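You operate a simulated robot arm through the tools that you are given. There is no shell and no other tool. Be economical: measure what you need, move in short steps, check, and stop when the job is done.

You run a simulated robot arm. Do the job below in one go: nothing can be reset, and whatever is moved stays where it is left.

JOB
Dry the fresh core from the iron block on the drying plate at 250 C.
Fine: wait till it has turned pale, switch the plate off and leave the core on it.

Only the result counts: the job must be done as asked and must still hold three seconds after the hand-in. Knocking over, shifting, dropping, spilling or breaking anything else fails it.

ROBOT AND FRAMES
A 7-joint arm with a two-finger parallel gripper, fixed in place. Base frame: the origin is at the foot of the arm, x ahead of it, y to its left, z up. Units: m, rad, N and s.
With the tool pointing down near the work surface it reaches from about 0.22 to 0.58 m from the base axis. Its first joint turns from -1.152 to 1.152 rad. Payload 2.5 kg.
The TCP is the grasp point between the finger pads, 0.023 m short of the fingertips. In the tool frame z runs along the fingers and y along their closing line. The gripper opens to 0.094 m. The fingers are 0.038 m wide and 0.01 m thick; the gripper's body (0.054 by 0.096 m) begins 0.039 m behind the TCP.
Orientation is that of the tool frame in the base frame, as a unit quaternion [w, x, y, z]. With the fingers straight down and closing along the base's y, the tool's x points along the base's -x, its y along +y and its z along -z.

CONTROLS
- The arm moves only by the tool servo_tool. Its argument "commands" is a list of rows, each a list of 3 entries, a list of its own where there are three numbers: the shift along the tool's x, y, z in m, then the turn, a rotation vector about the tool's x, y, z in rad, then the opening, from 0 (shut) to 1 (fully open). In form: [[[x, y, z], [rx, ry, rz], fingers], ...]. A call has 1 to 8 rows; each row is the pose to reach, as a shift and turn from the pose commanded when the call began, along the tool's axes at that moment. A row lasts 0.2 s, in which the tool goes at most 0.05 m and 0.15 rad; a call with a longer step from one row to the next is refused whole, and so is a gripper value outside its range. Where a pose cannot be reached the arm comes as near as it can. A force on the tool above 40 N (or 10 N above the force at the start of the call, whichever is more), or a blocked arm, ends the call early, and 0.2 s more pass. Each finger travels about 0.108 m/s and halts on what it meets, pressing with about 44 N; the grip force reading is that of the motor and also rises with nothing between the fingers. The clock runs only during rows and for 0.2 s after the last one: add rows that repeat a pose to give the fingers time. It gives the time, the measured TCP pose, the force on the tool (base axes), the opening and the grip force at its end, in the units of the frame above (readings bear some noise).
- Cameras (640 x 400 px; columns grow to the right, rows downward): "scene" is fixed at [0.1202, -0.4067, 0.5452]; the picture's right is [0.85, -0.53, 0.00], its down [-0.36, -0.58, -0.73] and it looks along [0.39, 0.62, -0.68] (base axes); focal length 231 px, centre (320, 200). "wrist" rides on the gripper at [-0.039, 0, -0.044] in the tool frame; the picture's right is [0.00, -1.00, 0.00], its down [0.97, 0.00, -0.24] and it looks along [0.24, 0.00, 0.97] (tool axes); focal length 218 px, centre (320, 200).
- snapshot(camera): a new picture of that camera. It takes no simulated time.
- measure_at(camera, pixels): for up to 12 pixels [column, row] of the newest picture of that camera ("zoom" is the newest enlarged one), the place [x, y, z] in the base frame of the surface seen there, good to about 0.002 m, but the place of the scene camera against the robot may be out by one fixed shift of up to 0.025 m in any direction. It takes no simulated time.
- zoom(camera, box): a new picture of the part [left, top, right, bottom] of that camera's present view, enlarged. It takes no simulated time.
- sign_off(): hands the job in; it is judged then, once.

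Work in short steps. Measure before you move; look again where a grasp or a placing could have gone wrong, and mend it. You have 80 turns and 54 pictures in all, those below and enlarged ones among them. Open the gripper and draw the arm clear of the work before you hand the job in, unless the task says otherwise; then end with one line.

The tools are called after "Call:" as name(argument=value, ...) on one line, values as JSON. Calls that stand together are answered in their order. servo_tool: Moves the arm, as the interface text tells. Its arguments: {"type":"object","properties":{"commands":{"type":"array","items":{"type":"array"}}},"required":["commands"]} The other tools are called the same way: snapshot (camera) takes a picture; measure_at (camera, pixels) gives the place of the surface under pixels of a picture; zoom (camera, box) takes an enlarged picture of a part of a camera's view; sign_off () hands the job in.

At the start:

```text
time: 0.0
ee_pos: [0.3753, 0.2586, 0.3344]
tool_rot: [0.0, -0.001, 1.0, 0.001]
force: [0.7, -0.2, -0.9]
gripper_width: 0.0938
finger_force: 0.0
```

scene: 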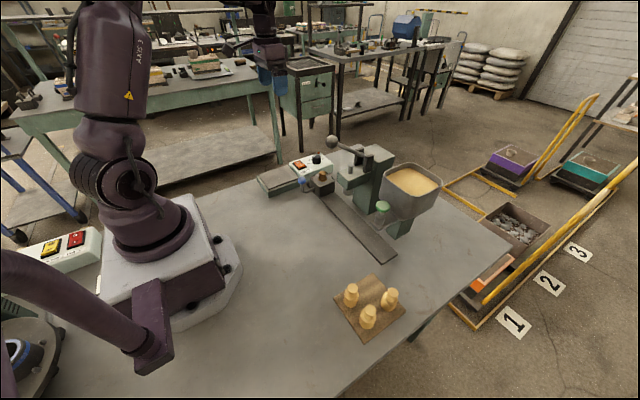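
wrist: 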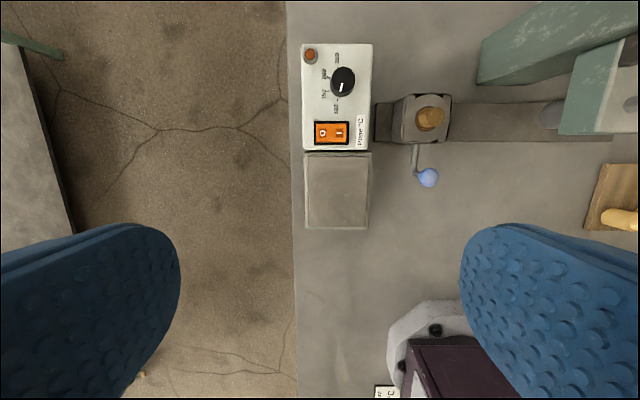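

The wrist picture shows the plate's control box (rocker about (332,132), knob (343,82), lamp (310,56)) and the iron block with the core at (430,118). I zoom in on both.

Call:
zoom(camera="wrist", box=[290, 30, 470, 240])

Call:
zoom(camera="scene", box=[240, 120, 460, 270])

Call:
measure_at(camera="wrist", pixels=[[430, 118], [410, 105], [428, 178], [322, 133], [342, 132], [343, 82], [338, 190], [310, 170], [365, 222], [310, 56], [345, 200], [415, 155]])

```text
1.90 times, centred on (380, 135) of wrist
```

zoom: 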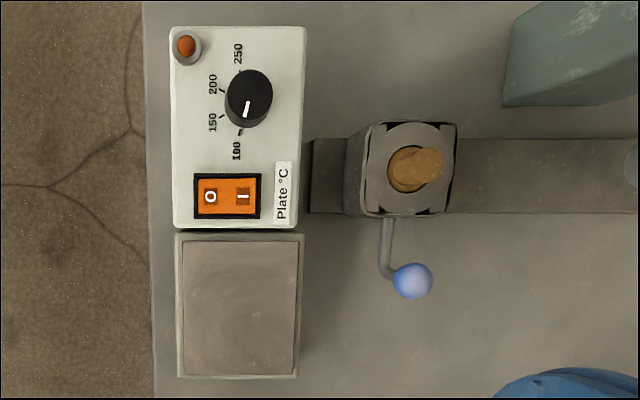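

```text
2.67 times, centred on (350, 195) of scene
```

zoom: 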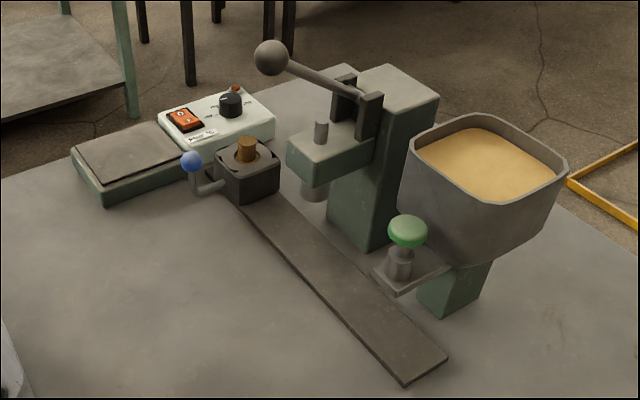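

```text
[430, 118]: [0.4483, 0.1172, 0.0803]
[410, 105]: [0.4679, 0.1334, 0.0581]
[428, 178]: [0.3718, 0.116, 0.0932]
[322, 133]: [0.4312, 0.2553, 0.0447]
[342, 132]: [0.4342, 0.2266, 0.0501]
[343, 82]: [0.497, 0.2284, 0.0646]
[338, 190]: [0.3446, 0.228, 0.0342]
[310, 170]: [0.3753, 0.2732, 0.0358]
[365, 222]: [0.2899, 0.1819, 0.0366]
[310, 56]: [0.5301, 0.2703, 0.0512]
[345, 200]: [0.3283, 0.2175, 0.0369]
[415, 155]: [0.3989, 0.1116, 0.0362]
```

The knob points near 100, and the block has a blue-knobbed crank on its near side. I measure the press and lever to know what to keep clear of.

Call:
measure_at(camera="scene", pixels=[[333, 142], [352, 150], [375, 150], [350, 170], [362, 172], [325, 171], [306, 175], [314, 183], [322, 158], [319, 151], [390, 225], [380, 206]])

Call:
measure_at(camera="wrist", pixels=[[480, 83], [500, 40], [565, 130], [550, 115], [625, 60], [600, 100], [395, 96], [449, 96], [395, 140], [447, 141], [378, 125], [620, 220]])

```text
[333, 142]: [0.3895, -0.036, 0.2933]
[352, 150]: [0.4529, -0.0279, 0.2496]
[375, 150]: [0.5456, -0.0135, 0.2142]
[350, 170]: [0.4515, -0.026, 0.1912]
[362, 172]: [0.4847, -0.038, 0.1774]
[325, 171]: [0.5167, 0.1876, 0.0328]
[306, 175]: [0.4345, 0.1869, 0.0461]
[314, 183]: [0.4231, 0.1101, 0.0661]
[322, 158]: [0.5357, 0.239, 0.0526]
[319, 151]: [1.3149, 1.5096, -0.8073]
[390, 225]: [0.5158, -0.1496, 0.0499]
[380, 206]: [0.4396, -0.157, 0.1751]
```

```text
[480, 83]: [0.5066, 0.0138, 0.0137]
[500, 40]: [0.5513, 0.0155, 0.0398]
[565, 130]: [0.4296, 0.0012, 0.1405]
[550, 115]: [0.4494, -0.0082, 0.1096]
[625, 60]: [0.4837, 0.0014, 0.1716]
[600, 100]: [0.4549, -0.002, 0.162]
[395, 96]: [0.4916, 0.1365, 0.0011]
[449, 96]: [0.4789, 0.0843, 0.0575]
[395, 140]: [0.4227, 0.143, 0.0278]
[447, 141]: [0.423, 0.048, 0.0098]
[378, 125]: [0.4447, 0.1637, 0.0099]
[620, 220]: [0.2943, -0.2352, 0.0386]
```

Press head edge is near y≈0.015, with the lever ball at (0.39,-0.04,0.29). I move above the block for a closer look, staying clear of them.

Call:
servo_tool(commands=[[[-0.02, -0.035, 0.02], [0, 0, 0], 1], [[-0.04, -0.07, 0.04], [0, 0, 0], 1], [[-0.06, -0.105, 0.06], [0, 0, 0], 1], [[-0.08, -0.142, 0.08], [0, 0, 0], 1], [[-0.08, -0.142, 0.08], [0, 0, 0], 1]])

Call:
zoom(camera="wrist", box=[160, 50, 480, 250])

```text
time: 1.2
ee_pos: [0.4547, 0.1158, 0.2533]
tool_rot: [0.0, 0.001, 1.0, 0.0]
force: [0.1, -0.5, -0.1]
gripper_width: 0.0941
finger_force: 0.0
```

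```text
2.00 times, centred on (320, 150) of wrist
```

zoom: 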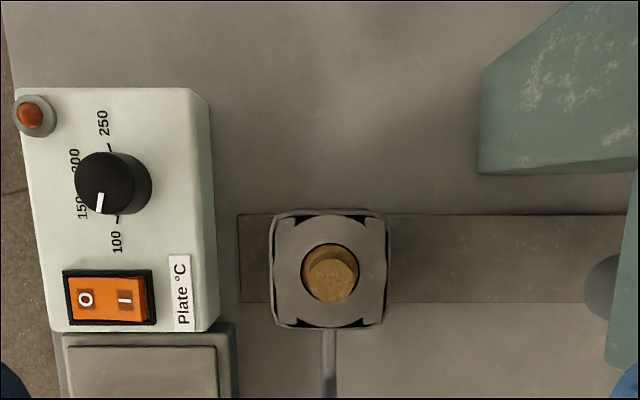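

The core sits in the ring opening with a narrower top at zoom (330,270). I measure the block and core points, and take a full wrist view to see the crank.

Call:
measure_at(camera="zoom", pixels=[[338, 278], [320, 262], [350, 290], [307, 275], [330, 312], [330, 228], [290, 270], [372, 270], [275, 320], [385, 320], [328, 360], [355, 270]])

Call:
snapshot(camera="wrist")

Call:
zoom(camera="scene", box=[290, 150, 360, 220])

```text
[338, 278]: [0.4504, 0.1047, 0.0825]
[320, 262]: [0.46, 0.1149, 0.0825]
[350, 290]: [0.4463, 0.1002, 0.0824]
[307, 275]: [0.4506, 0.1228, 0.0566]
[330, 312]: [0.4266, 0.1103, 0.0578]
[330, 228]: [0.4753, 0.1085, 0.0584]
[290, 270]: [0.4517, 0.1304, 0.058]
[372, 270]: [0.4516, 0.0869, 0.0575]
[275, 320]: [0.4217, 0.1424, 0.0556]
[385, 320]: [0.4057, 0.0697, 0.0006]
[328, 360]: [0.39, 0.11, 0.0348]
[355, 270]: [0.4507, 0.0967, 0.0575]
```

```text
48 pictures are left
```

wrist: 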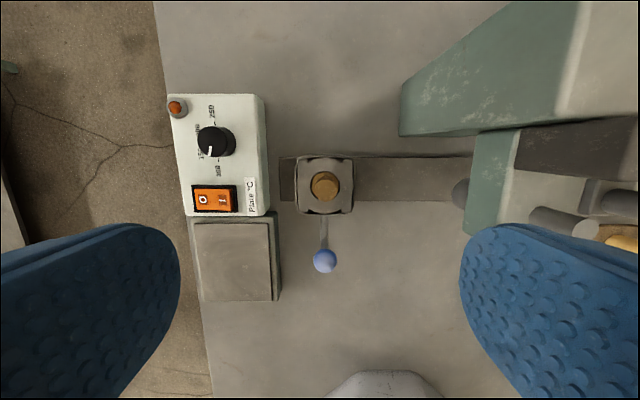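

```text
5.71 times, centred on (325, 185) of scene
```

zoom: 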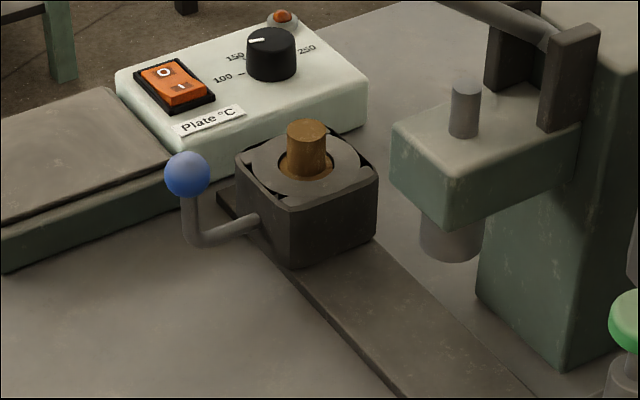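

The block is a shuttle with a loosely standing core (neck about 22 mm, top z≈0.0825, block top z≈0.058). I'll do the dial first: I move so the camera sits straight above the knob at about (0.497,0.228).

Call:
servo_tool(commands=[[[-0.001, 0.04, 0.01], [0, 0, 0], 1], [[-0.002, 0.08, 0.03], [0, 0, 0], 1], [[-0.003, 0.112, 0.05], [0, 0, 0], 1], [[-0.003, 0.112, 0.05], [0, 0, 0], 1]])

Call:
zoom(camera="wrist", box=[240, 80, 400, 230])

```text
time: 2.2
ee_pos: [0.4567, 0.2298, 0.2044]
tool_rot: [-0.001, 0.0, 1.0, 0.0]
force: [0.8, -1.0, -0.6]
gripper_width: 0.094
finger_force: 0.2
```

```text
2.67 times, centred on (320, 155) of wrist
```

zoom: 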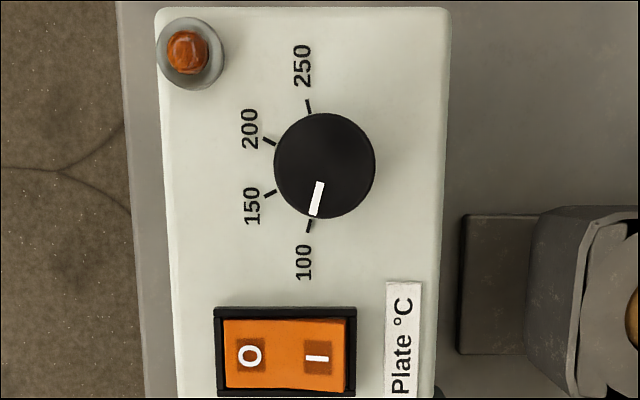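

The view is straight down: ticks spaced ≈50°, centre zoom (326,166), pointer at 100, so 250 is ≈147° clockwise. I measure the knob's edges and the box top.

Call:
measure_at(camera="zoom", pixels=[[280, 165], [370, 165], [325, 118], [325, 212], [325, 165], [400, 165], [250, 350], [240, 355], [340, 355], [318, 355], [285, 330], [225, 315]])

```text
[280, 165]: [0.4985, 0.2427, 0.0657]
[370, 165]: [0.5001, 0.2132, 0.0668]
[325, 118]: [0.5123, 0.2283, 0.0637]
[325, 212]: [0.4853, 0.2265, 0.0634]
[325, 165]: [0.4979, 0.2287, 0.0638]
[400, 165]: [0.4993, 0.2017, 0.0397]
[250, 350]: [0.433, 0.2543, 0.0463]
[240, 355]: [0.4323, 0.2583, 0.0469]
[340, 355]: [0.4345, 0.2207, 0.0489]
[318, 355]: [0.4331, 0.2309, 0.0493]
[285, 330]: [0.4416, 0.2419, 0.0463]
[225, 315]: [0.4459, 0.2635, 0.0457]
```

Knob centre is (0.499,0.228), radius ≈15.5 mm, box top z≈0.042. I go above it turning -1.2 rad first, so one grip can do the whole clockwise turn.

Call:
servo_tool(commands=[[[-0.006, 0, 0.01], [0, 0, -0.15], 0.8], [[-0.012, 0, 0.02], [0, 0, -0.3], 0.6], [[-0.018, 0, 0.03], [0, 0, -0.45], 0.55], [[-0.024, -0.001, 0.04], [0, 0, -0.6], 0.55], [[-0.03, -0.001, 0.05], [0, 0, -0.75], 0.55], [[-0.036, -0.001, 0.06], [0, 0, -0.9], 0.55], [[-0.042, -0.0015, 0.07], [0, 0, -1.05], 0.55], [[-0.042, -0.0015, 0.08], [0, 0, -1.2], 0.55]])

Call:
snapshot(camera="wrist")

```text
time: 4.0
ee_pos: [0.4987, 0.2292, 0.1246]
tool_rot: [-0.001, -0.566, 0.825, 0.0]
force: [0.2, 0.6, 0.5]
gripper_width: 0.0519
finger_force: 0.1
```

```text
45 pictures are left
```

wrist: 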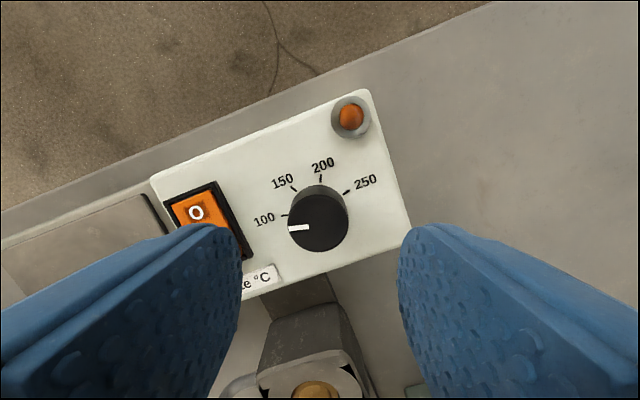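

The pointer and knob are centred between the fingers with the rocker clear of the left finger. I descend to z≈0.071 and close on the knob.

Call:
servo_tool(commands=[[[0, 0, 0.025], [0, 0, 0], 0.55], [[0, 0, 0.045], [0, 0, 0], 0.55], [[0, 0, 0.053], [0, 0, 0], 0.55], [[0, 0, 0.053], [0, 0, 0], 0.4], [[0, 0, 0.053], [0, 0, 0], 0.25], [[0, 0, 0.053], [0, 0, 0], 0.25]])

```text
time: 5.4
ee_pos: [0.4989, 0.2277, 0.0708]
tool_rot: [0.0, -0.565, 0.825, 0.0]
force: [-6.8, 1.4, 3.5]
gripper_width: 0.0328
finger_force: 44.9
```

Knob gripped (width 0.0328). I turn clockwise 1.2 rad.

Call:
servo_tool(commands=[[[0, 0, 0], [0, 0, 0.15], 0.25], [[0, 0, 0], [0, 0, 0.3], 0.25], [[0, 0, 0], [0, 0, 0.45], 0.25], [[0, 0, 0], [0, 0, 0.6], 0.25], [[0, 0, 0], [0, 0, 0.75], 0.25], [[0, 0, 0], [0, 0, 0.9], 0.25], [[0, 0, 0], [0, 0, 1.05], 0.25], [[0, 0, 0], [0, 0, 1.2], 0.25]])

Call:
snapshot(camera="wrist")

```text
time: 7.2
ee_pos: [0.4987, 0.2282, 0.0715]
tool_rot: [-0.002, 0.0, 1.0, 0.001]
force: [-23.8, 5.6, 0.4]
gripper_width: 0.0328
finger_force: 44.9
```

```text
44 pictures are left
```

wrist: 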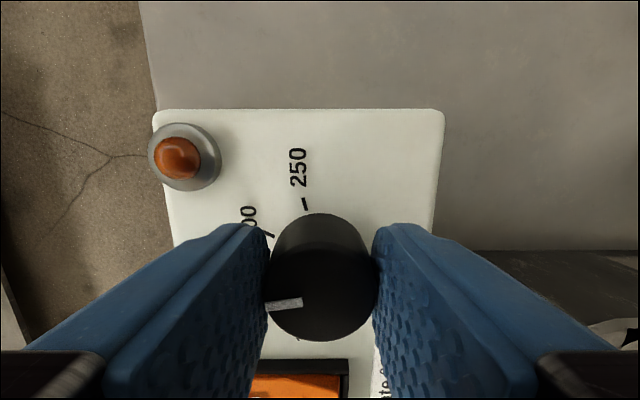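

The pointer has followed (now pointing left), but a side force of 24 N has built up. I release and regrip to relax, then turn another part.

Call:
servo_tool(commands=[[[0, 0, 0], [0, 0, 0], 0.45], [[0, 0, 0], [0, 0, 0], 0.45], [[0, 0, 0], [0, 0, 0], 0.25], [[0, 0, 0], [0, 0, 0], 0.25]])

```text
time: 8.2
ee_pos: [0.5014, 0.2277, 0.0726]
tool_rot: [0.001, 0.0, 1.0, 0.001]
force: [7.8, 7.0, -1.4]
gripper_width: 0.0322
finger_force: 45.0
```

Force relaxed. I turn another 1.2 rad clockwise.

Call:
servo_tool(commands=[[[0.001, 0, 0], [0, 0, 0.15], 0.25], [[0.002, 0, 0], [0, 0, 0.3], 0.25], [[0.002, 0, 0], [0, 0, 0.45], 0.25], [[0.002, 0, 0], [0, 0, 0.6], 0.25], [[0.002, 0, 0], [0, 0, 0.75], 0.25], [[0.002, 0, 0], [0, 0, 0.9], 0.25], [[0.002, 0, 0], [0, 0, 1.05], 0.25], [[0.002, 0, 0], [0, 0, 1.2], 0.25]])

Call:
snapshot(camera="wrist")

```text
time: 10.0
ee_pos: [0.4991, 0.2255, 0.0729]
tool_rot: [0.003, 0.566, 0.824, 0.001]
force: [21.2, -8.2, 3.6]
gripper_width: 0.0325
finger_force: 45.2
```

```text
43 pictures are left
```

wrist: 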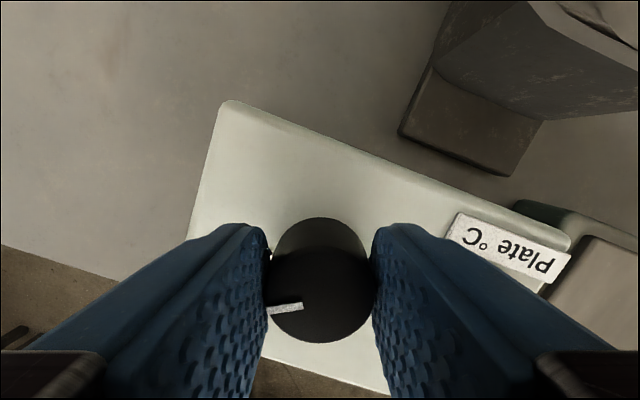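

The pointer keeps with the fingers; about 0.18 rad remain. I turn that, release, and lift to check.

Call:
servo_tool(commands=[[[0, 0, 0], [0, 0, 0.1], 0.25], [[0, 0, 0], [0, 0, 0.18], 0.25], [[0, 0, 0], [0, 0, 0.18], 0.25], [[0, 0, 0], [0, 0, 0.18], 0.5], [[0, 0, 0], [0, 0, 0.18], 0.55], [[0, 0, -0.04], [0, 0, 0.18], 0.55], [[0, 0, -0.08], [0, 0, 0.18], 0.55]])

Call:
zoom(camera="wrist", box=[220, 90, 420, 240])

```text
time: 11.6
ee_pos: [0.4973, 0.2284, 0.1508]
tool_rot: [0.0, 0.637, 0.771, -0.001]
force: [0.1, -0.2, 0.2]
gripper_width: 0.0518
finger_force: 0.1
```

```text
2.67 times, centred on (320, 165) of wrist
```

zoom: 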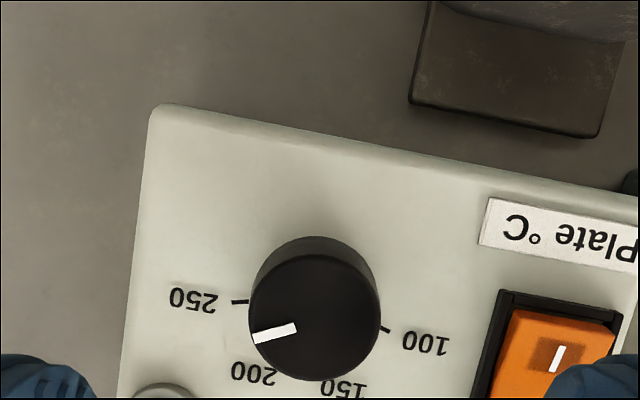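

Pointer seems about 10° short of the 250 tick, though perspective distorts it. I shift along tool x to have the camera straight above the knob.

Call:
servo_tool(commands=[[[0.02, 0, -0.02], [0, 0, 0], 0.55], [[0.039, 0, -0.04], [0, 0, 0], 0.55], [[0.039, 0, -0.04], [0, 0, 0], 0.55]])

Call:
zoom(camera="wrist", box=[260, 90, 380, 190])

```text
time: 12.4
ee_pos: [0.4899, 0.2643, 0.1906]
tool_rot: [0.0, 0.637, 0.771, 0.0]
force: [-0.7, 0.1, 0.5]
gripper_width: 0.0516
finger_force: 0.0
```

```text
4.00 times, centred on (320, 140) of wrist
```

zoom: 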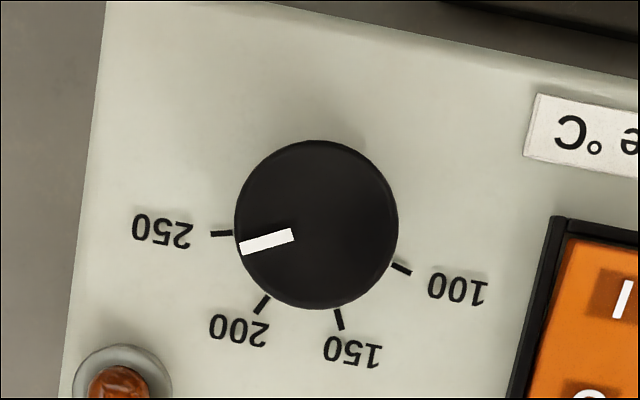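

Pointer is at ≈14.5° and the 250 tick at ≈4.5° below left: 10° (0.18 rad) short. I go back down, grip and turn 0.2 rad more.

Call:
servo_tool(commands=[[[-0.02, 0, 0.03], [0, 0, 0], 0.55], [[-0.039, 0, 0.06], [0, 0, 0], 0.55], [[-0.039, 0, 0.1], [0, 0, 0], 0.55], [[-0.039, 0, 0.119], [0, 0, 0], 0.55], [[-0.039, 0, 0.119], [0, 0, 0], 0.4], [[-0.039, 0, 0.119], [0, 0, 0], 0.25], [[-0.039, 0, 0.119], [0, 0, 0], 0.25]])

Call:
servo_tool(commands=[[[0, 0, 0], [0, 0, 0.1], 0.25], [[0, 0, 0], [0, 0, 0.2], 0.25], [[0, 0, 0], [0, 0, 0.2], 0.25], [[0, 0, 0], [0, 0, 0.2], 0.5], [[0, 0, 0], [0, 0, 0.2], 0.55], [[0, 0, -0.04], [0, 0, 0.2], 0.55], [[0.02, 0, -0.08], [0, 0, 0.2], 0.55], [[0.039, 0, -0.12], [0, 0, 0.2], 0.55]])

Call:
zoom(camera="wrist", box=[260, 90, 380, 190])

```text
time: 14.0
ee_pos: [0.4975, 0.2276, 0.073]
tool_rot: [0.001, 0.637, 0.771, 0.001]
force: [14.8, 3.6, -10.5]
gripper_width: 0.0326
finger_force: 44.6
```

```text
time: 15.8
ee_pos: [0.4877, 0.2641, 0.1945]
tool_rot: [-0.001, 0.711, 0.704, 0.0]
force: [0.7, -1.1, 0.4]
gripper_width: 0.0517
finger_force: 0.1
```

```text
4.00 times, centred on (320, 140) of wrist
```

zoom: 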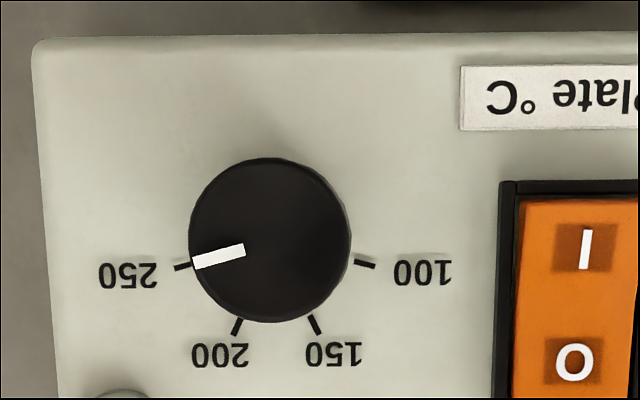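

Pointer (16°) now lines up with the 250 tick (≈16°): dial is set. I travel to put the camera above the core at (0.453,0.107), turning back.

Call:
servo_tool(commands=[[[-0.02, -0.009, -0.01], [0, 0, -0.15], 0.55], [[-0.04, -0.018, -0.01], [0, 0, -0.3], 0.6], [[-0.06, -0.028, -0.01], [0, 0, -0.45], 0.6], [[-0.08, -0.037, -0.01], [0, 0, -0.6], 0.6], [[-0.1, -0.046, -0.01], [0, 0, -0.75], 0.6], [[-0.12, -0.055, -0.01], [0, 0, -0.9], 0.6], [[-0.14, -0.065, -0.01], [0, 0, -1.05], 0.6], [[-0.157, -0.074, -0.01], [0, 0, -1.2], 0.6]])

Call:
servo_tool(commands=[[[0, 0, 0], [0, 0, -0.13], 0.6], [[0, 0, 0], [0, 0, -0.26], 0.6], [[0, 0, 0], [0, 0, -0.38], 0.6], [[0, 0, 0], [0, 0, -0.38], 0.6]])

Call:
zoom(camera="wrist", box=[240, 80, 400, 230])

```text
time: 17.6
ee_pos: [0.4156, 0.1093, 0.2024]
tool_rot: [-0.001, 0.188, 0.982, 0.0]
force: [-0.1, 0.0, 0.2]
gripper_width: 0.0564
finger_force: 0.1
```

```text
time: 18.6
ee_pos: [0.4142, 0.1095, 0.203]
tool_rot: [0.0, -0.001, 1.0, 0.0]
force: [-0.3, 0.3, -0.3]
gripper_width: 0.0566
finger_force: 0.1
```

```text
2.67 times, centred on (320, 155) of wrist
```

zoom: 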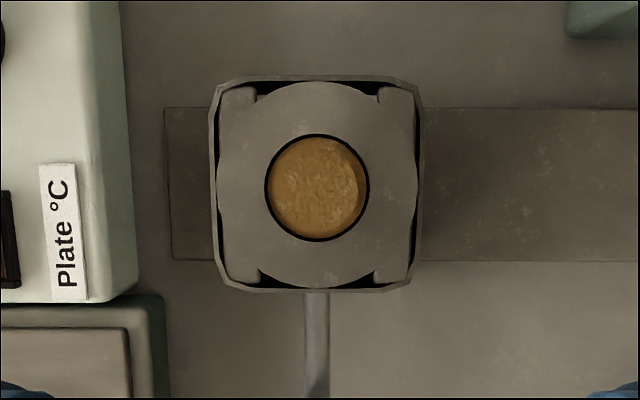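

Core top is about zoom (316,188). I measure its centre and edges.

Call:
measure_at(camera="zoom", pixels=[[315, 187], [276, 187], [356, 187], [362, 187], [315, 142], [315, 232], [300, 170], [335, 205], [240, 187], [315, 340], [285, 215], [345, 155]])

Call:
zoom(camera="wrist", box=[295, 120, 345, 180])

```text
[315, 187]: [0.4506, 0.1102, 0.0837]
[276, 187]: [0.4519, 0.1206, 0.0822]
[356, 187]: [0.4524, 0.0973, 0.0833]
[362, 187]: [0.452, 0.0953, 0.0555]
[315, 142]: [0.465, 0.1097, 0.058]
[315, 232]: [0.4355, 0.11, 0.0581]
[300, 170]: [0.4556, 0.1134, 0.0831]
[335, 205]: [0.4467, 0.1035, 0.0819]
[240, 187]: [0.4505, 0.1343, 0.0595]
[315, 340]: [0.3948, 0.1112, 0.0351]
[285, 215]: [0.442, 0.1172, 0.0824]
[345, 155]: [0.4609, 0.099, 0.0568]
```

```text
6.67 times, centred on (320, 150) of wrist
```

zoom: 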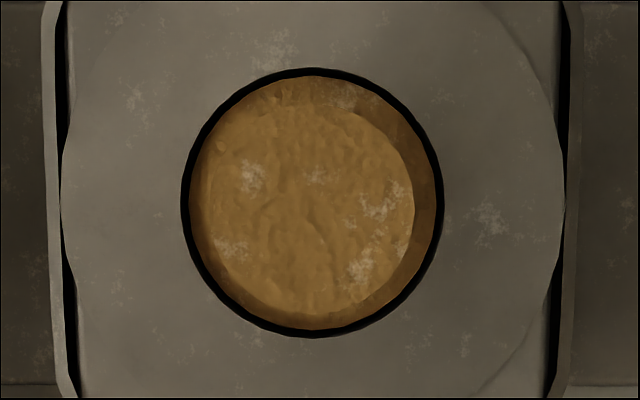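

Neck centre ≈(0.450,0.110), diameter ≈23 mm, top z 0.083. I descend around it to z≈0.084 with the fingers at 0.056, not yet closing.

Call:
servo_tool(commands=[[[-0.02, 0, 0.02], [0, 0, 0], 0.6], [[-0.036, 0.0005, 0.05], [0, 0, 0], 0.6], [[-0.036, 0.0005, 0.085], [0, 0, 0], 0.6], [[-0.036, 0.0005, 0.108], [0, 0, 0], 0.6], [[-0.036, 0.0005, 0.118], [0, 0, 0], 0.6], [[-0.036, 0.0005, 0.118], [0, 0, 0], 0.6]])

Call:
snapshot(camera="wrist")

Call:
zoom(camera="scene", box=[270, 130, 370, 220])

```text
time: 20.0
ee_pos: [0.451, 0.1089, 0.0858]
tool_rot: [0.0, 0.001, 1.0, 0.001]
force: [-0.1, 0.5, -0.1]
gripper_width: 0.0562
finger_force: 0.0
```

```text
37 pictures are left
```

wrist: 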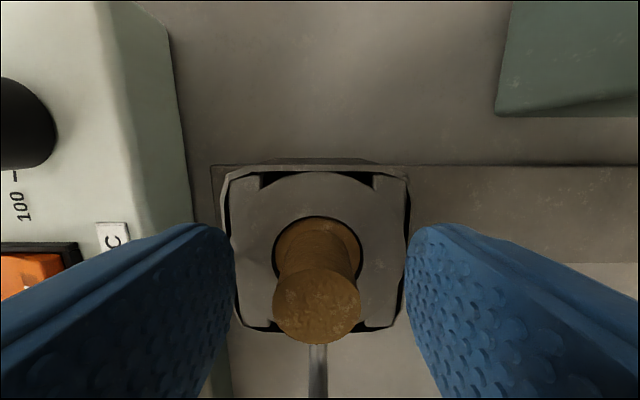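

```text
4.44 times, centred on (320, 175) of scene
```

zoom: 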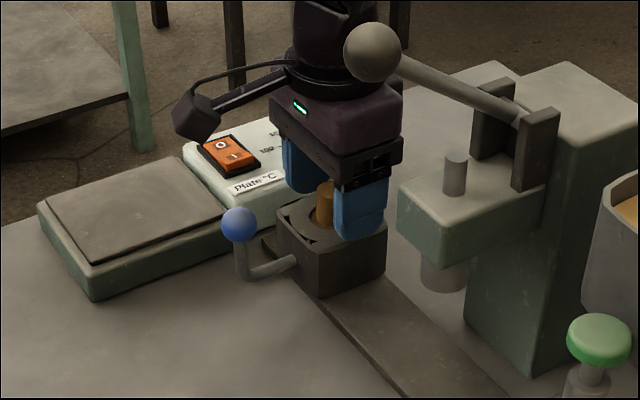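

The core stands centred between the fingers. I close gently in steps toward just under its 23 mm.

Call:
servo_tool(commands=[[[0, 0, 0], [0, 0, 0], 0.4], [[0, 0, 0], [0, 0, 0], 0.3], [[0, 0, 0], [0, 0, 0], 0.25], [[0, 0, 0], [0, 0, 0], 0.235], [[0, 0, 0], [0, 0, 0], 0.235]])

```text
time: 21.2
ee_pos: [0.451, 0.1089, 0.0855]
tool_rot: [0.0, 0.001, 1.0, 0.0]
force: [0.2, 0.9, -0.1]
gripper_width: 0.0219
finger_force: 0.4
```

No contact yet at 21.9 mm. I close further in small steps.

Call:
servo_tool(commands=[[[0, 0, 0], [0, 0, 0], 0.225], [[0, 0, 0], [0, 0, 0], 0.215], [[0, 0, 0], [0, 0, 0], 0.215]])

```text
time: 22.0
ee_pos: [0.4506, 0.1102, 0.0856]
tool_rot: [0.0, 0.0, 1.0, 0.0]
force: [0.8, 0.6, 0.5]
gripper_width: 0.021
finger_force: 0.8
```

Width 21.0 mm against a commanded 20.2: contact starts. I go a little tighter and watch the force.

Call:
servo_tool(commands=[[[0, 0, 0], [0, 0, 0], 0.205], [[0, 0, 0], [0, 0, 0], 0.195], [[0, 0, 0], [0, 0, 0], 0.195]])

Call:
zoom(camera="wrist", box=[220, 190, 420, 370])

```text
time: 22.8
ee_pos: [0.4512, 0.1093, 0.0861]
tool_rot: [0.0, 0.0, 1.0, 0.0]
force: [-0.4, 0.3, -0.2]
gripper_width: 0.0204
finger_force: 43.4
```

```text
2.22 times, centred on (320, 280) of wrist
```

zoom: 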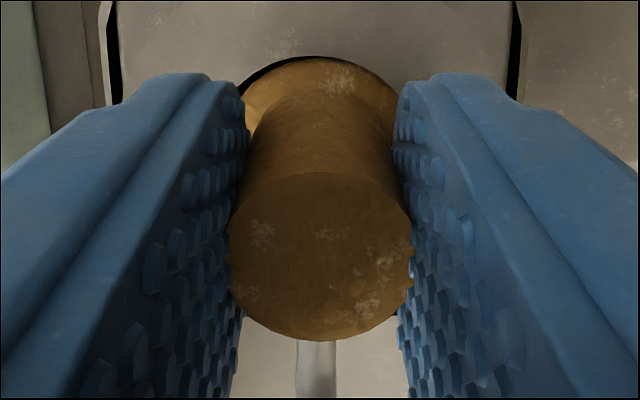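

Gripped at 20.4 mm, core intact. I lift straight up in small steps.

Call:
servo_tool(commands=[[[0, 0, -0.005], [0, 0, 0], 0.195], [[0, 0, -0.015], [0, 0, 0], 0.195], [[0, 0, -0.03], [0, 0, 0], 0.195], [[0, 0, -0.045], [0, 0, 0], 0.195], [[0, 0, -0.06], [0, 0, 0], 0.195], [[0, 0, -0.075], [0, 0, 0], 0.195], [[0, 0, -0.075], [0, 0, 0], 0.195]])

Call:
zoom(camera="scene", box=[270, 110, 370, 210])

```text
time: 24.4
ee_pos: [0.4499, 0.1082, 0.1596]
tool_rot: [-0.001, 0.0, 1.0, 0.0]
force: [0.0, -0.7, -0.9]
gripper_width: 0.0203
finger_force: 44.0
```

```text
4.00 times, centred on (320, 160) of scene
```

zoom: 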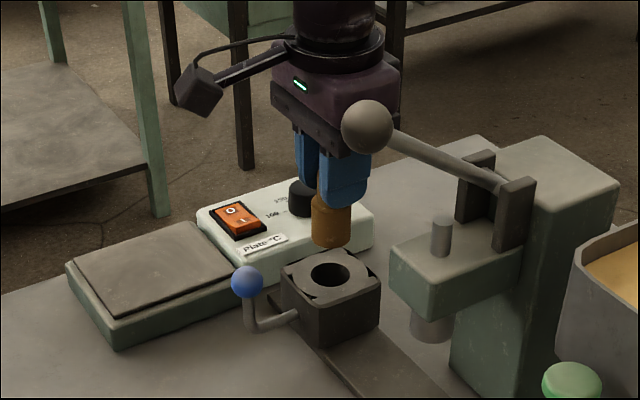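

The core is out whole. I measure its bottom edge against the fingertip, and the plate's corners.

Call:
measure_at(camera="zoom", pixels=[[330, 243], [330, 215], [345, 202], [345, 160], [321, 240], [342, 240], [80, 262], [155, 225], [225, 252], [118, 312], [150, 262], [330, 262]])

Call:
snapshot(camera="wrist")

```text
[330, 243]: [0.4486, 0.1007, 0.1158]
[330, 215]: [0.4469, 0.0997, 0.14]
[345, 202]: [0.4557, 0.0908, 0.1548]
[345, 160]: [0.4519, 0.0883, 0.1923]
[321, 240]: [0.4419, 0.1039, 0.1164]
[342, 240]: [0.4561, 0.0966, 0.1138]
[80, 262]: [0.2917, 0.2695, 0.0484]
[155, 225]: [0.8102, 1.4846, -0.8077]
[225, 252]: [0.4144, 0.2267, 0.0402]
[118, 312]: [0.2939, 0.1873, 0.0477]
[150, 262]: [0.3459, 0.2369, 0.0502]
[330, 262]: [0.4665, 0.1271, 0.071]
```

```text
33 pictures are left
```

wrist: 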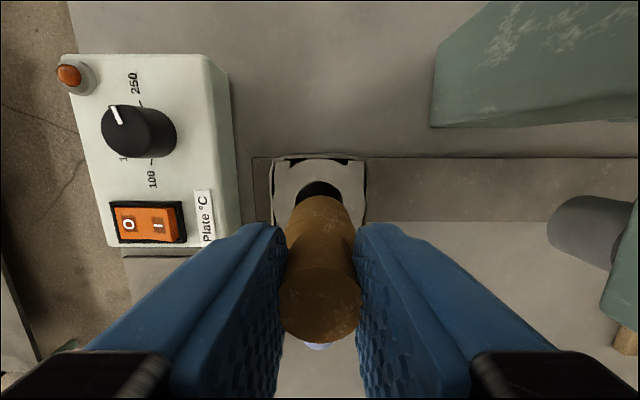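

Correcting the scene's ≈+0.014 z shift, the core's bottom is ≈0.059 below the TCP; plate centre ≈(0.345,0.228), top ≈0.0355. I carry it over, y first to stay clear of the blue ball.

Call:
servo_tool(commands=[[[0, 0.03, 0], [0, 0, 0], 0.195], [[0.005, 0.065, 0], [0, 0, 0], 0.195], [[0.025, 0.095, 0], [0, 0, 0], 0.195], [[0.055, 0.115, 0], [0, 0, 0], 0.195], [[0.085, 0.12, 0], [0, 0, 0], 0.195], [[0.105, 0.12, 0.01], [0, 0, 0], 0.195], [[0.105, 0.12, 0.025], [0, 0, 0], 0.195], [[0.105, 0.12, 0.035], [0, 0, 0], 0.195]])

Call:
snapshot(camera="wrist")

Call:
zoom(camera="scene", box=[240, 110, 340, 210])

```text
time: 26.2
ee_pos: [0.3453, 0.2306, 0.1244]
tool_rot: [0.0, 0.0, 1.0, 0.0]
force: [-0.1, -0.3, -0.4]
gripper_width: 0.0203
finger_force: 43.5
```

```text
32 pictures are left
```

wrist: 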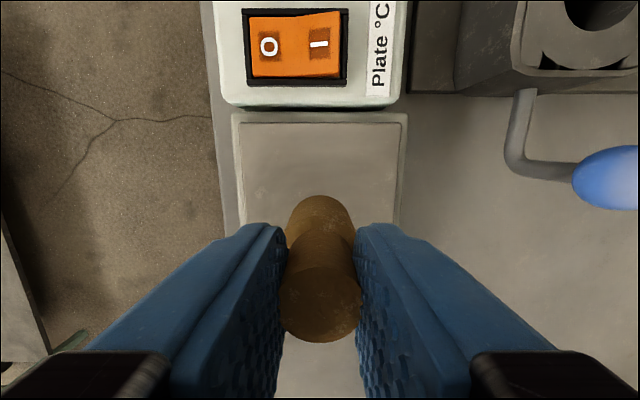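

```text
4.00 times, centred on (290, 160) of scene
```

zoom: 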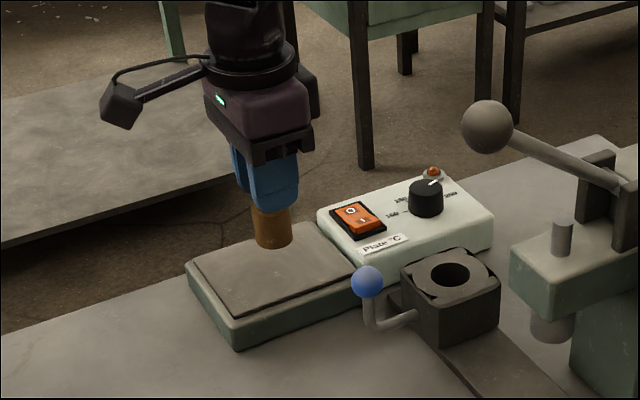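

The core hangs over the plate's middle. I descend most of the way.

Call:
servo_tool(commands=[[[0, 0, 0.012], [0, 0, 0], 0.195], [[0, 0, 0.02], [0, 0, 0], 0.195], [[0, 0, 0.026], [0, 0, 0], 0.195], [[0, 0, 0.026], [0, 0, 0], 0.195]])

Call:
zoom(camera="scene", box=[275, 150, 335, 200])

```text
time: 27.2
ee_pos: [0.3456, 0.2298, 0.0995]
tool_rot: [0.0, 0.0, 1.0, 0.0]
force: [-0.6, -0.7, 2.6]
gripper_width: 0.0205
finger_force: 44.0
```

```text
8.00 times, centred on (305, 175) of scene
```

zoom: 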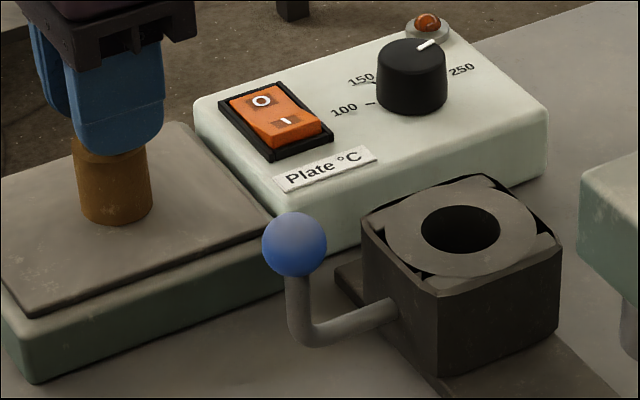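

Force z rose to 2.6 N, maybe first contact. I go down 1 mm at a time.

Call:
servo_tool(commands=[[[0, 0, 0.0005], [0, 0, 0], 0.195], [[0, 0, 0.001], [0, 0, 0], 0.195], [[0, 0, 0.001], [0, 0, 0], 0.195]])

```text
time: 28.0
ee_pos: [0.3468, 0.2302, 0.0987]
tool_rot: [0.001, 0.0, 1.0, 0.001]
force: [-7.3, -4.8, 32.3]
gripper_width: 0.0205
finger_force: 44.2
```

Solid contact (32 N). I back off 1 mm and open gently.

Call:
servo_tool(commands=[[[0, 0, -0.001], [0, 0, 0], 0.195], [[0, 0, -0.001], [0, 0, 0], 0.195], [[0, 0, -0.001], [0, 0, 0], 0.21], [[0, 0, -0.001], [0, 0, 0], 0.23], [[0, 0, -0.001], [0, 0, 0], 0.3], [[0, 0, -0.001], [0, 0, 0], 0.45], [[0, 0, -0.001], [0, 0, 0], 0.6]])

Call:
zoom(camera="scene", box=[260, 140, 340, 200])

```text
time: 29.6
ee_pos: [0.3462, 0.2287, 0.0983]
tool_rot: [0.0, 0.0, 1.0, 0.0]
force: [-1.3, 0.0, 0.0]
gripper_width: 0.0562
finger_force: 0.0
```

```text
6.67 times, centred on (300, 170) of scene
```

zoom: 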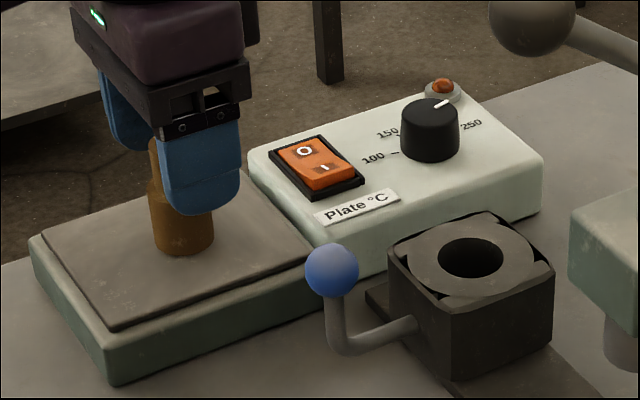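

The core stands upright on the plate by itself. I raise the open fingers straight up off it, then begin turning and shifting toward the rocker.

Call:
servo_tool(commands=[[[0, 0, -0.02], [0, 0, 0], 0.6], [[0, 0, -0.05], [0, 0, 0], 0.6], [[0, 0, -0.09], [0, 0, 0], 0.6], [[-0.02, 0, -0.09], [0, 0, 0.15], 0.4], [[-0.04, 0, -0.09], [0, 0, 0.3], 0.2], [[-0.06, 0, -0.09], [0, 0, 0.45], 0], [[-0.08, 0, -0.09], [0, 0, 0.6], 0], [[-0.088, 0, -0.09], [0, 0, 0.75], 0]])

Call:
servo_tool(commands=[[[0, 0, 0], [0, 0, 0.14], 0], [[0, 0, 0], [0, 0, 0.28], 0], [[0, 0, 0], [0, 0, 0.42], 0], [[0, 0, 0], [0, 0, 0.56], 0], [[0, 0, 0], [0, 0, 0.7], 0], [[0, 0, 0], [0, 0, 0.82], 0], [[0, 0, 0], [0, 0, 0.82], 0]])

Call:
servo_tool(commands=[[[0, 0, 0], [0, -0.15, 0], 0], [[0, 0, 0], [0, -0.3, 0], 0], [[0, 0, 0], [0, -0.3, 0], 0]])

Call:
snapshot(camera="wrist")

Call:
zoom(camera="scene", box=[250, 110, 350, 200])

```text
time: 31.4
ee_pos: [0.4344, 0.2294, 0.1878]
tool_rot: [0.0, 0.367, 0.93, -0.001]
force: [1.0, -0.1, 0.0]
gripper_width: 0.0
finger_force: 42.4
```

```text
time: 33.0
ee_pos: [0.4338, 0.2303, 0.1891]
tool_rot: [0.0, 0.707, 0.707, 0.0]
force: [-0.3, 0.4, -0.5]
gripper_width: 0.0003
finger_force: 42.8
```

```text
time: 33.8
ee_pos: [0.4339, 0.2286, 0.1882]
tool_rot: [0.107, 0.699, 0.699, -0.106]
force: [0.1, 0.7, -0.6]
gripper_width: 0.0
finger_force: 42.3
```

```text
28 pictures are left
```

wrist: 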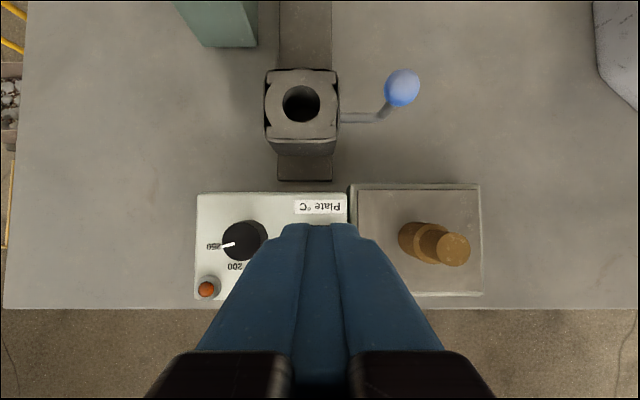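

```text
4.44 times, centred on (300, 155) of scene
```

zoom: 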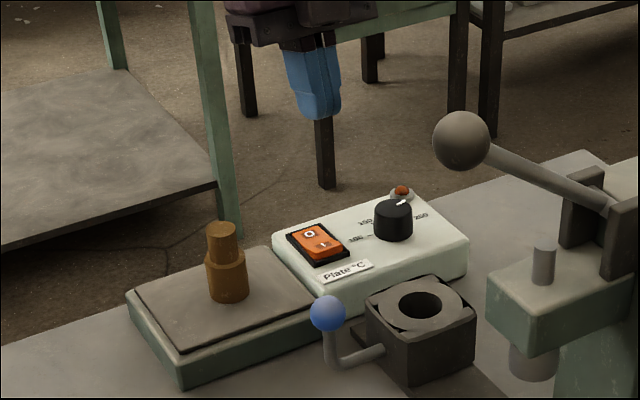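

The core stands on the plate; the tilted closed fingers are ready above the rocker. I go down so the lower finger edge sits just over the I side (TCP ≈ y 0.217, z 0.082).

Call:
servo_tool(commands=[[[0.005, 0, 0.03], [0, 0, 0], 0], [[0.011, 0, 0.06], [0, 0, 0], 0], [[0.017, 0, 0.09], [0, 0, 0], 0], [[0.0202, 0, 0.1047], [0, 0, 0], 0], [[0.0202, 0, 0.1047], [0, 0, 0], 0]])

Call:
zoom(camera="scene", box=[275, 130, 355, 190])

Call:
snapshot(camera="wrist")

```text
time: 35.0
ee_pos: [0.4334, 0.2192, 0.0834]
tool_rot: [0.106, 0.699, 0.699, -0.105]
force: [0.3, -0.5, -0.7]
gripper_width: 0.0
finger_force: 42.7
```

```text
6.67 times, centred on (315, 160) of scene
```

zoom: 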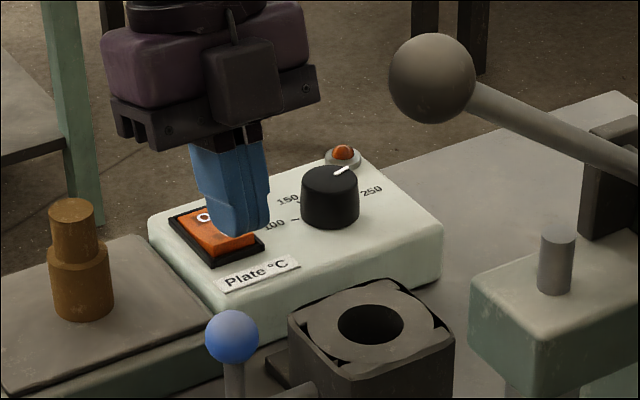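

```text
25 pictures are left
```

wrist: 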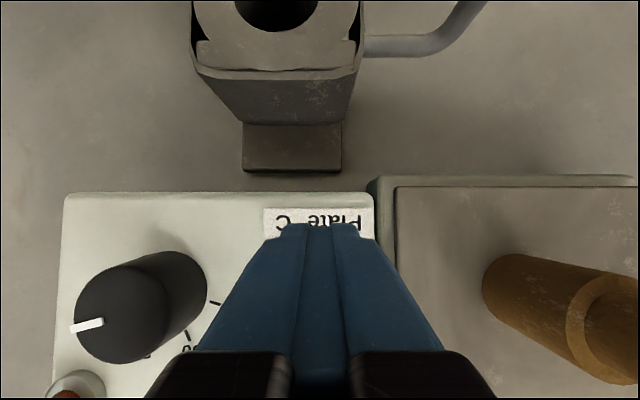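

Fingers hover over the I side. I press straight down in small steps.

Call:
servo_tool(commands=[[[0.001, 0, 0.003], [0, 0, 0], 0], [[0.0017, 0, 0.0055], [0, 0, 0], 0], [[0.0023, 0, 0.0075], [0, 0, 0], 0], [[0.0027, 0, 0.009], [0, 0, 0], 0], [[0.0031, 0, 0.0102], [0, 0, 0], 0]])

Call:
zoom(camera="scene", box=[275, 130, 355, 190])

```text
time: 36.2
ee_pos: [0.4339, 0.2189, 0.0746]
tool_rot: [0.106, 0.7, 0.699, -0.106]
force: [-11.5, -3.6, 27.3]
gripper_width: 0.0
finger_force: 42.4
```

```text
6.67 times, centred on (315, 160) of scene
```

zoom: 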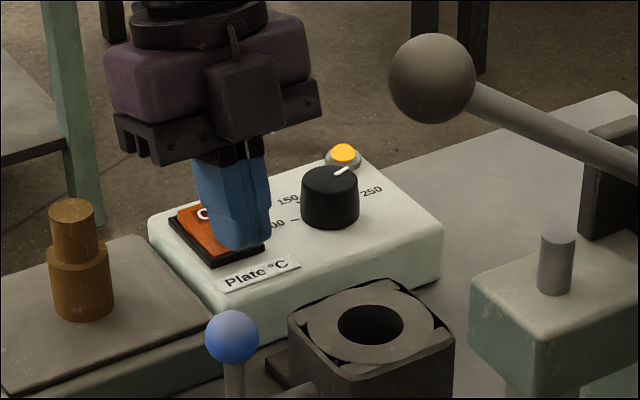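

The lamp is lit: the plate is on at 250. I lift and park just above the O side, ready to switch off, and watch the core (scene zoom (80,260)).

Call:
servo_tool(commands=[[[-0.0059, 0, -0.0191], [0, 0, 0], 0], [[0.0199, 0, -0.0271], [0, 0, 0], 0], [[0.0199, 0, -0.0271], [0, 0, 0], 0]])

Call:
zoom(camera="scene", box=[265, 130, 345, 190])

```text
time: 37.0
ee_pos: [0.432, 0.2438, 0.0939]
tool_rot: [0.106, 0.699, 0.7, -0.106]
force: [0.6, 0.2, -0.9]
gripper_width: 0.0
finger_force: 42.2
```

```text
6.67 times, centred on (305, 160) of scene
```

zoom: 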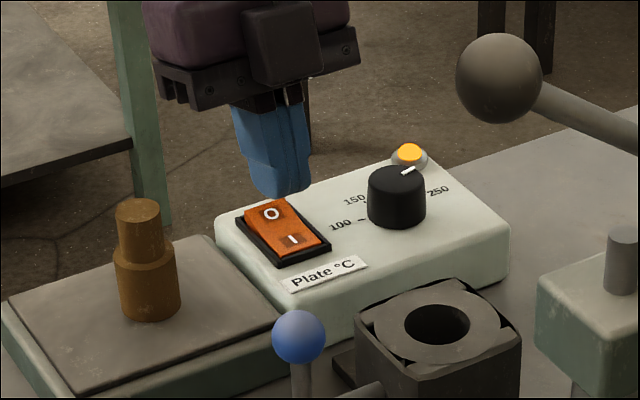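

Rocker is on I, the core still brown. I wait about 3.6 s and look again.

Call:
servo_tool(commands=[[[0, 0, 0], [0, 0, 0], 0], [[0, 0, 0], [0, 0, 0], 0], [[0, 0, 0], [0, 0, 0], 0], [[0, 0, 0], [0, 0, 0], 0], [[0, 0, 0], [0, 0, 0], 0], [[0, 0, 0], [0, 0, 0], 0], [[0, 0, 0], [0, 0, 0], 0], [[0, 0, 0], [0, 0, 0], 0]])

Call:
servo_tool(commands=[[[0, 0, 0], [0, 0, 0], 0], [[0, 0, 0], [0, 0, 0], 0], [[0, 0, 0], [0, 0, 0], 0], [[0, 0, 0], [0, 0, 0], 0], [[0, 0, 0], [0, 0, 0], 0], [[0, 0, 0], [0, 0, 0], 0], [[0, 0, 0], [0, 0, 0], 0], [[0, 0, 0], [0, 0, 0], 0]])

Call:
zoom(camera="scene", box=[265, 130, 345, 190])

```text
time: 38.8
ee_pos: [0.4338, 0.2439, 0.093]
tool_rot: [0.106, 0.698, 0.7, -0.105]
force: [-0.3, -0.4, 0.1]
gripper_width: 0.0
finger_force: 42.2
```

```text
time: 40.6
ee_pos: [0.4324, 0.2435, 0.0937]
tool_rot: [0.106, 0.699, 0.699, -0.106]
force: [0.5, 0.0, 0.6]
gripper_width: 0.0001
finger_force: 42.5
```

```text
6.67 times, centred on (305, 160) of scene
```

zoom: 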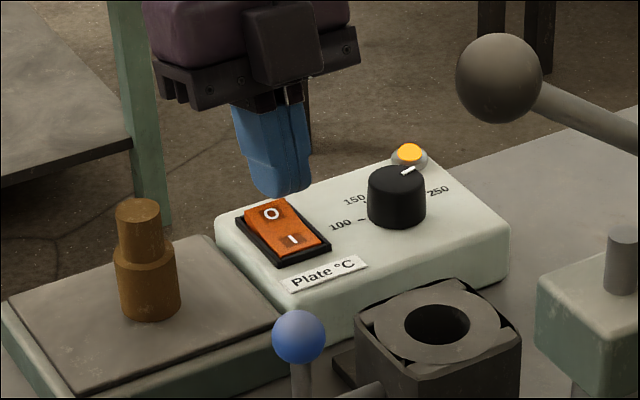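

Slightly lighter at most. I wait another 5.4 s.

Call:
servo_tool(commands=[[[0, 0, 0], [0, 0, 0], 0], [[0, 0, 0], [0, 0, 0], 0], [[0, 0, 0], [0, 0, 0], 0], [[0, 0, 0], [0, 0, 0], 0], [[0, 0, 0], [0, 0, 0], 0], [[0, 0, 0], [0, 0, 0], 0], [[0, 0, 0], [0, 0, 0], 0], [[0, 0, 0], [0, 0, 0], 0]])

Call:
servo_tool(commands=[[[0, 0, 0], [0, 0, 0], 0], [[0, 0, 0], [0, 0, 0], 0], [[0, 0, 0], [0, 0, 0], 0], [[0, 0, 0], [0, 0, 0], 0], [[0, 0, 0], [0, 0, 0], 0], [[0, 0, 0], [0, 0, 0], 0], [[0, 0, 0], [0, 0, 0], 0], [[0, 0, 0], [0, 0, 0], 0]])

Call:
servo_tool(commands=[[[0, 0, 0], [0, 0, 0], 0], [[0, 0, 0], [0, 0, 0], 0], [[0, 0, 0], [0, 0, 0], 0], [[0, 0, 0], [0, 0, 0], 0], [[0, 0, 0], [0, 0, 0], 0], [[0, 0, 0], [0, 0, 0], 0], [[0, 0, 0], [0, 0, 0], 0], [[0, 0, 0], [0, 0, 0], 0]])

Call:
zoom(camera="scene", box=[265, 130, 345, 190])

```text
time: 42.4
ee_pos: [0.4325, 0.2433, 0.0938]
tool_rot: [0.105, 0.699, 0.699, -0.106]
force: [0.6, 0.2, -0.9]
gripper_width: 0.0002
finger_force: 42.0
```

```text
time: 44.2
ee_pos: [0.4326, 0.2427, 0.0941]
tool_rot: [0.106, 0.699, 0.699, -0.106]
force: [-0.4, 0.1, 0.9]
gripper_width: 0.0
finger_force: 42.4
```

```text
time: 46.0
ee_pos: [0.4333, 0.2448, 0.0939]
tool_rot: [0.106, 0.698, 0.7, -0.105]
force: [0.8, 0.1, -0.1]
gripper_width: 0.0
finger_force: 42.1
```

```text
6.67 times, centred on (305, 160) of scene
```

zoom: 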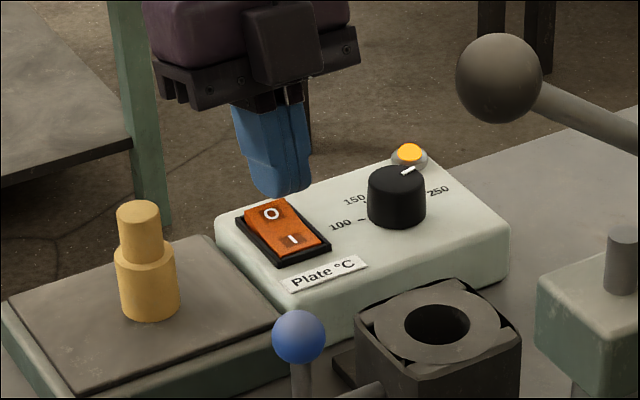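

It turned clearly pale. I compare with the finished cores on the board before switching off.

Call:
zoom(camera="scene", box=[250, 130, 420, 345])

```text
1.86 times, centred on (335, 238) of scene
```

zoom: 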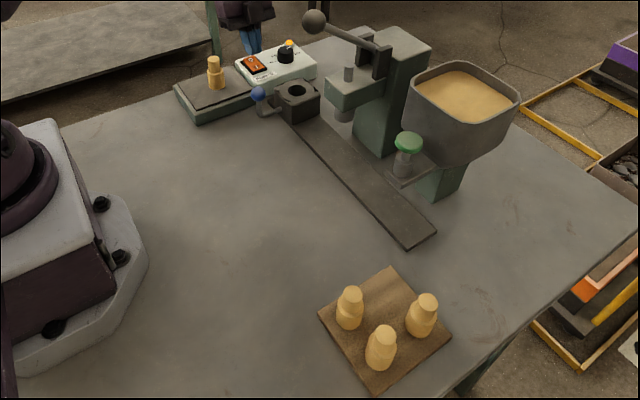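

The board cores look a little paler than ours. I wait 1 s and look whether it's still changing.

Call:
servo_tool(commands=[[[0, 0, 0], [0, 0, 0], 0], [[0, 0, 0], [0, 0, 0], 0], [[0, 0, 0], [0, 0, 0], 0], [[0, 0, 0], [0, 0, 0], 0]])

Call:
zoom(camera="scene", box=[265, 130, 345, 190])

```text
time: 47.0
ee_pos: [0.4316, 0.2433, 0.0943]
tool_rot: [0.106, 0.698, 0.7, -0.105]
force: [0.1, -0.6, 0.1]
gripper_width: 0.0001
finger_force: 42.6
```

```text
6.67 times, centred on (305, 160) of scene
```

zoom: 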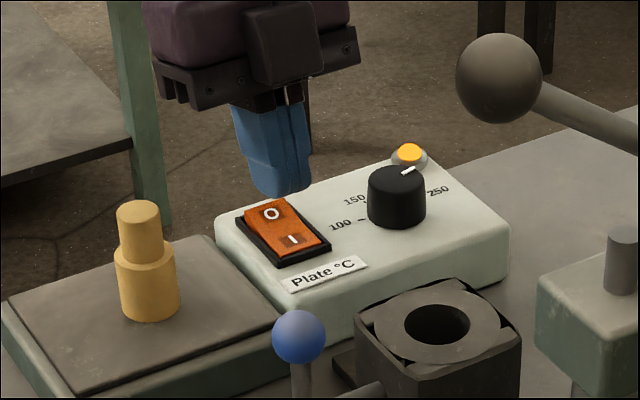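

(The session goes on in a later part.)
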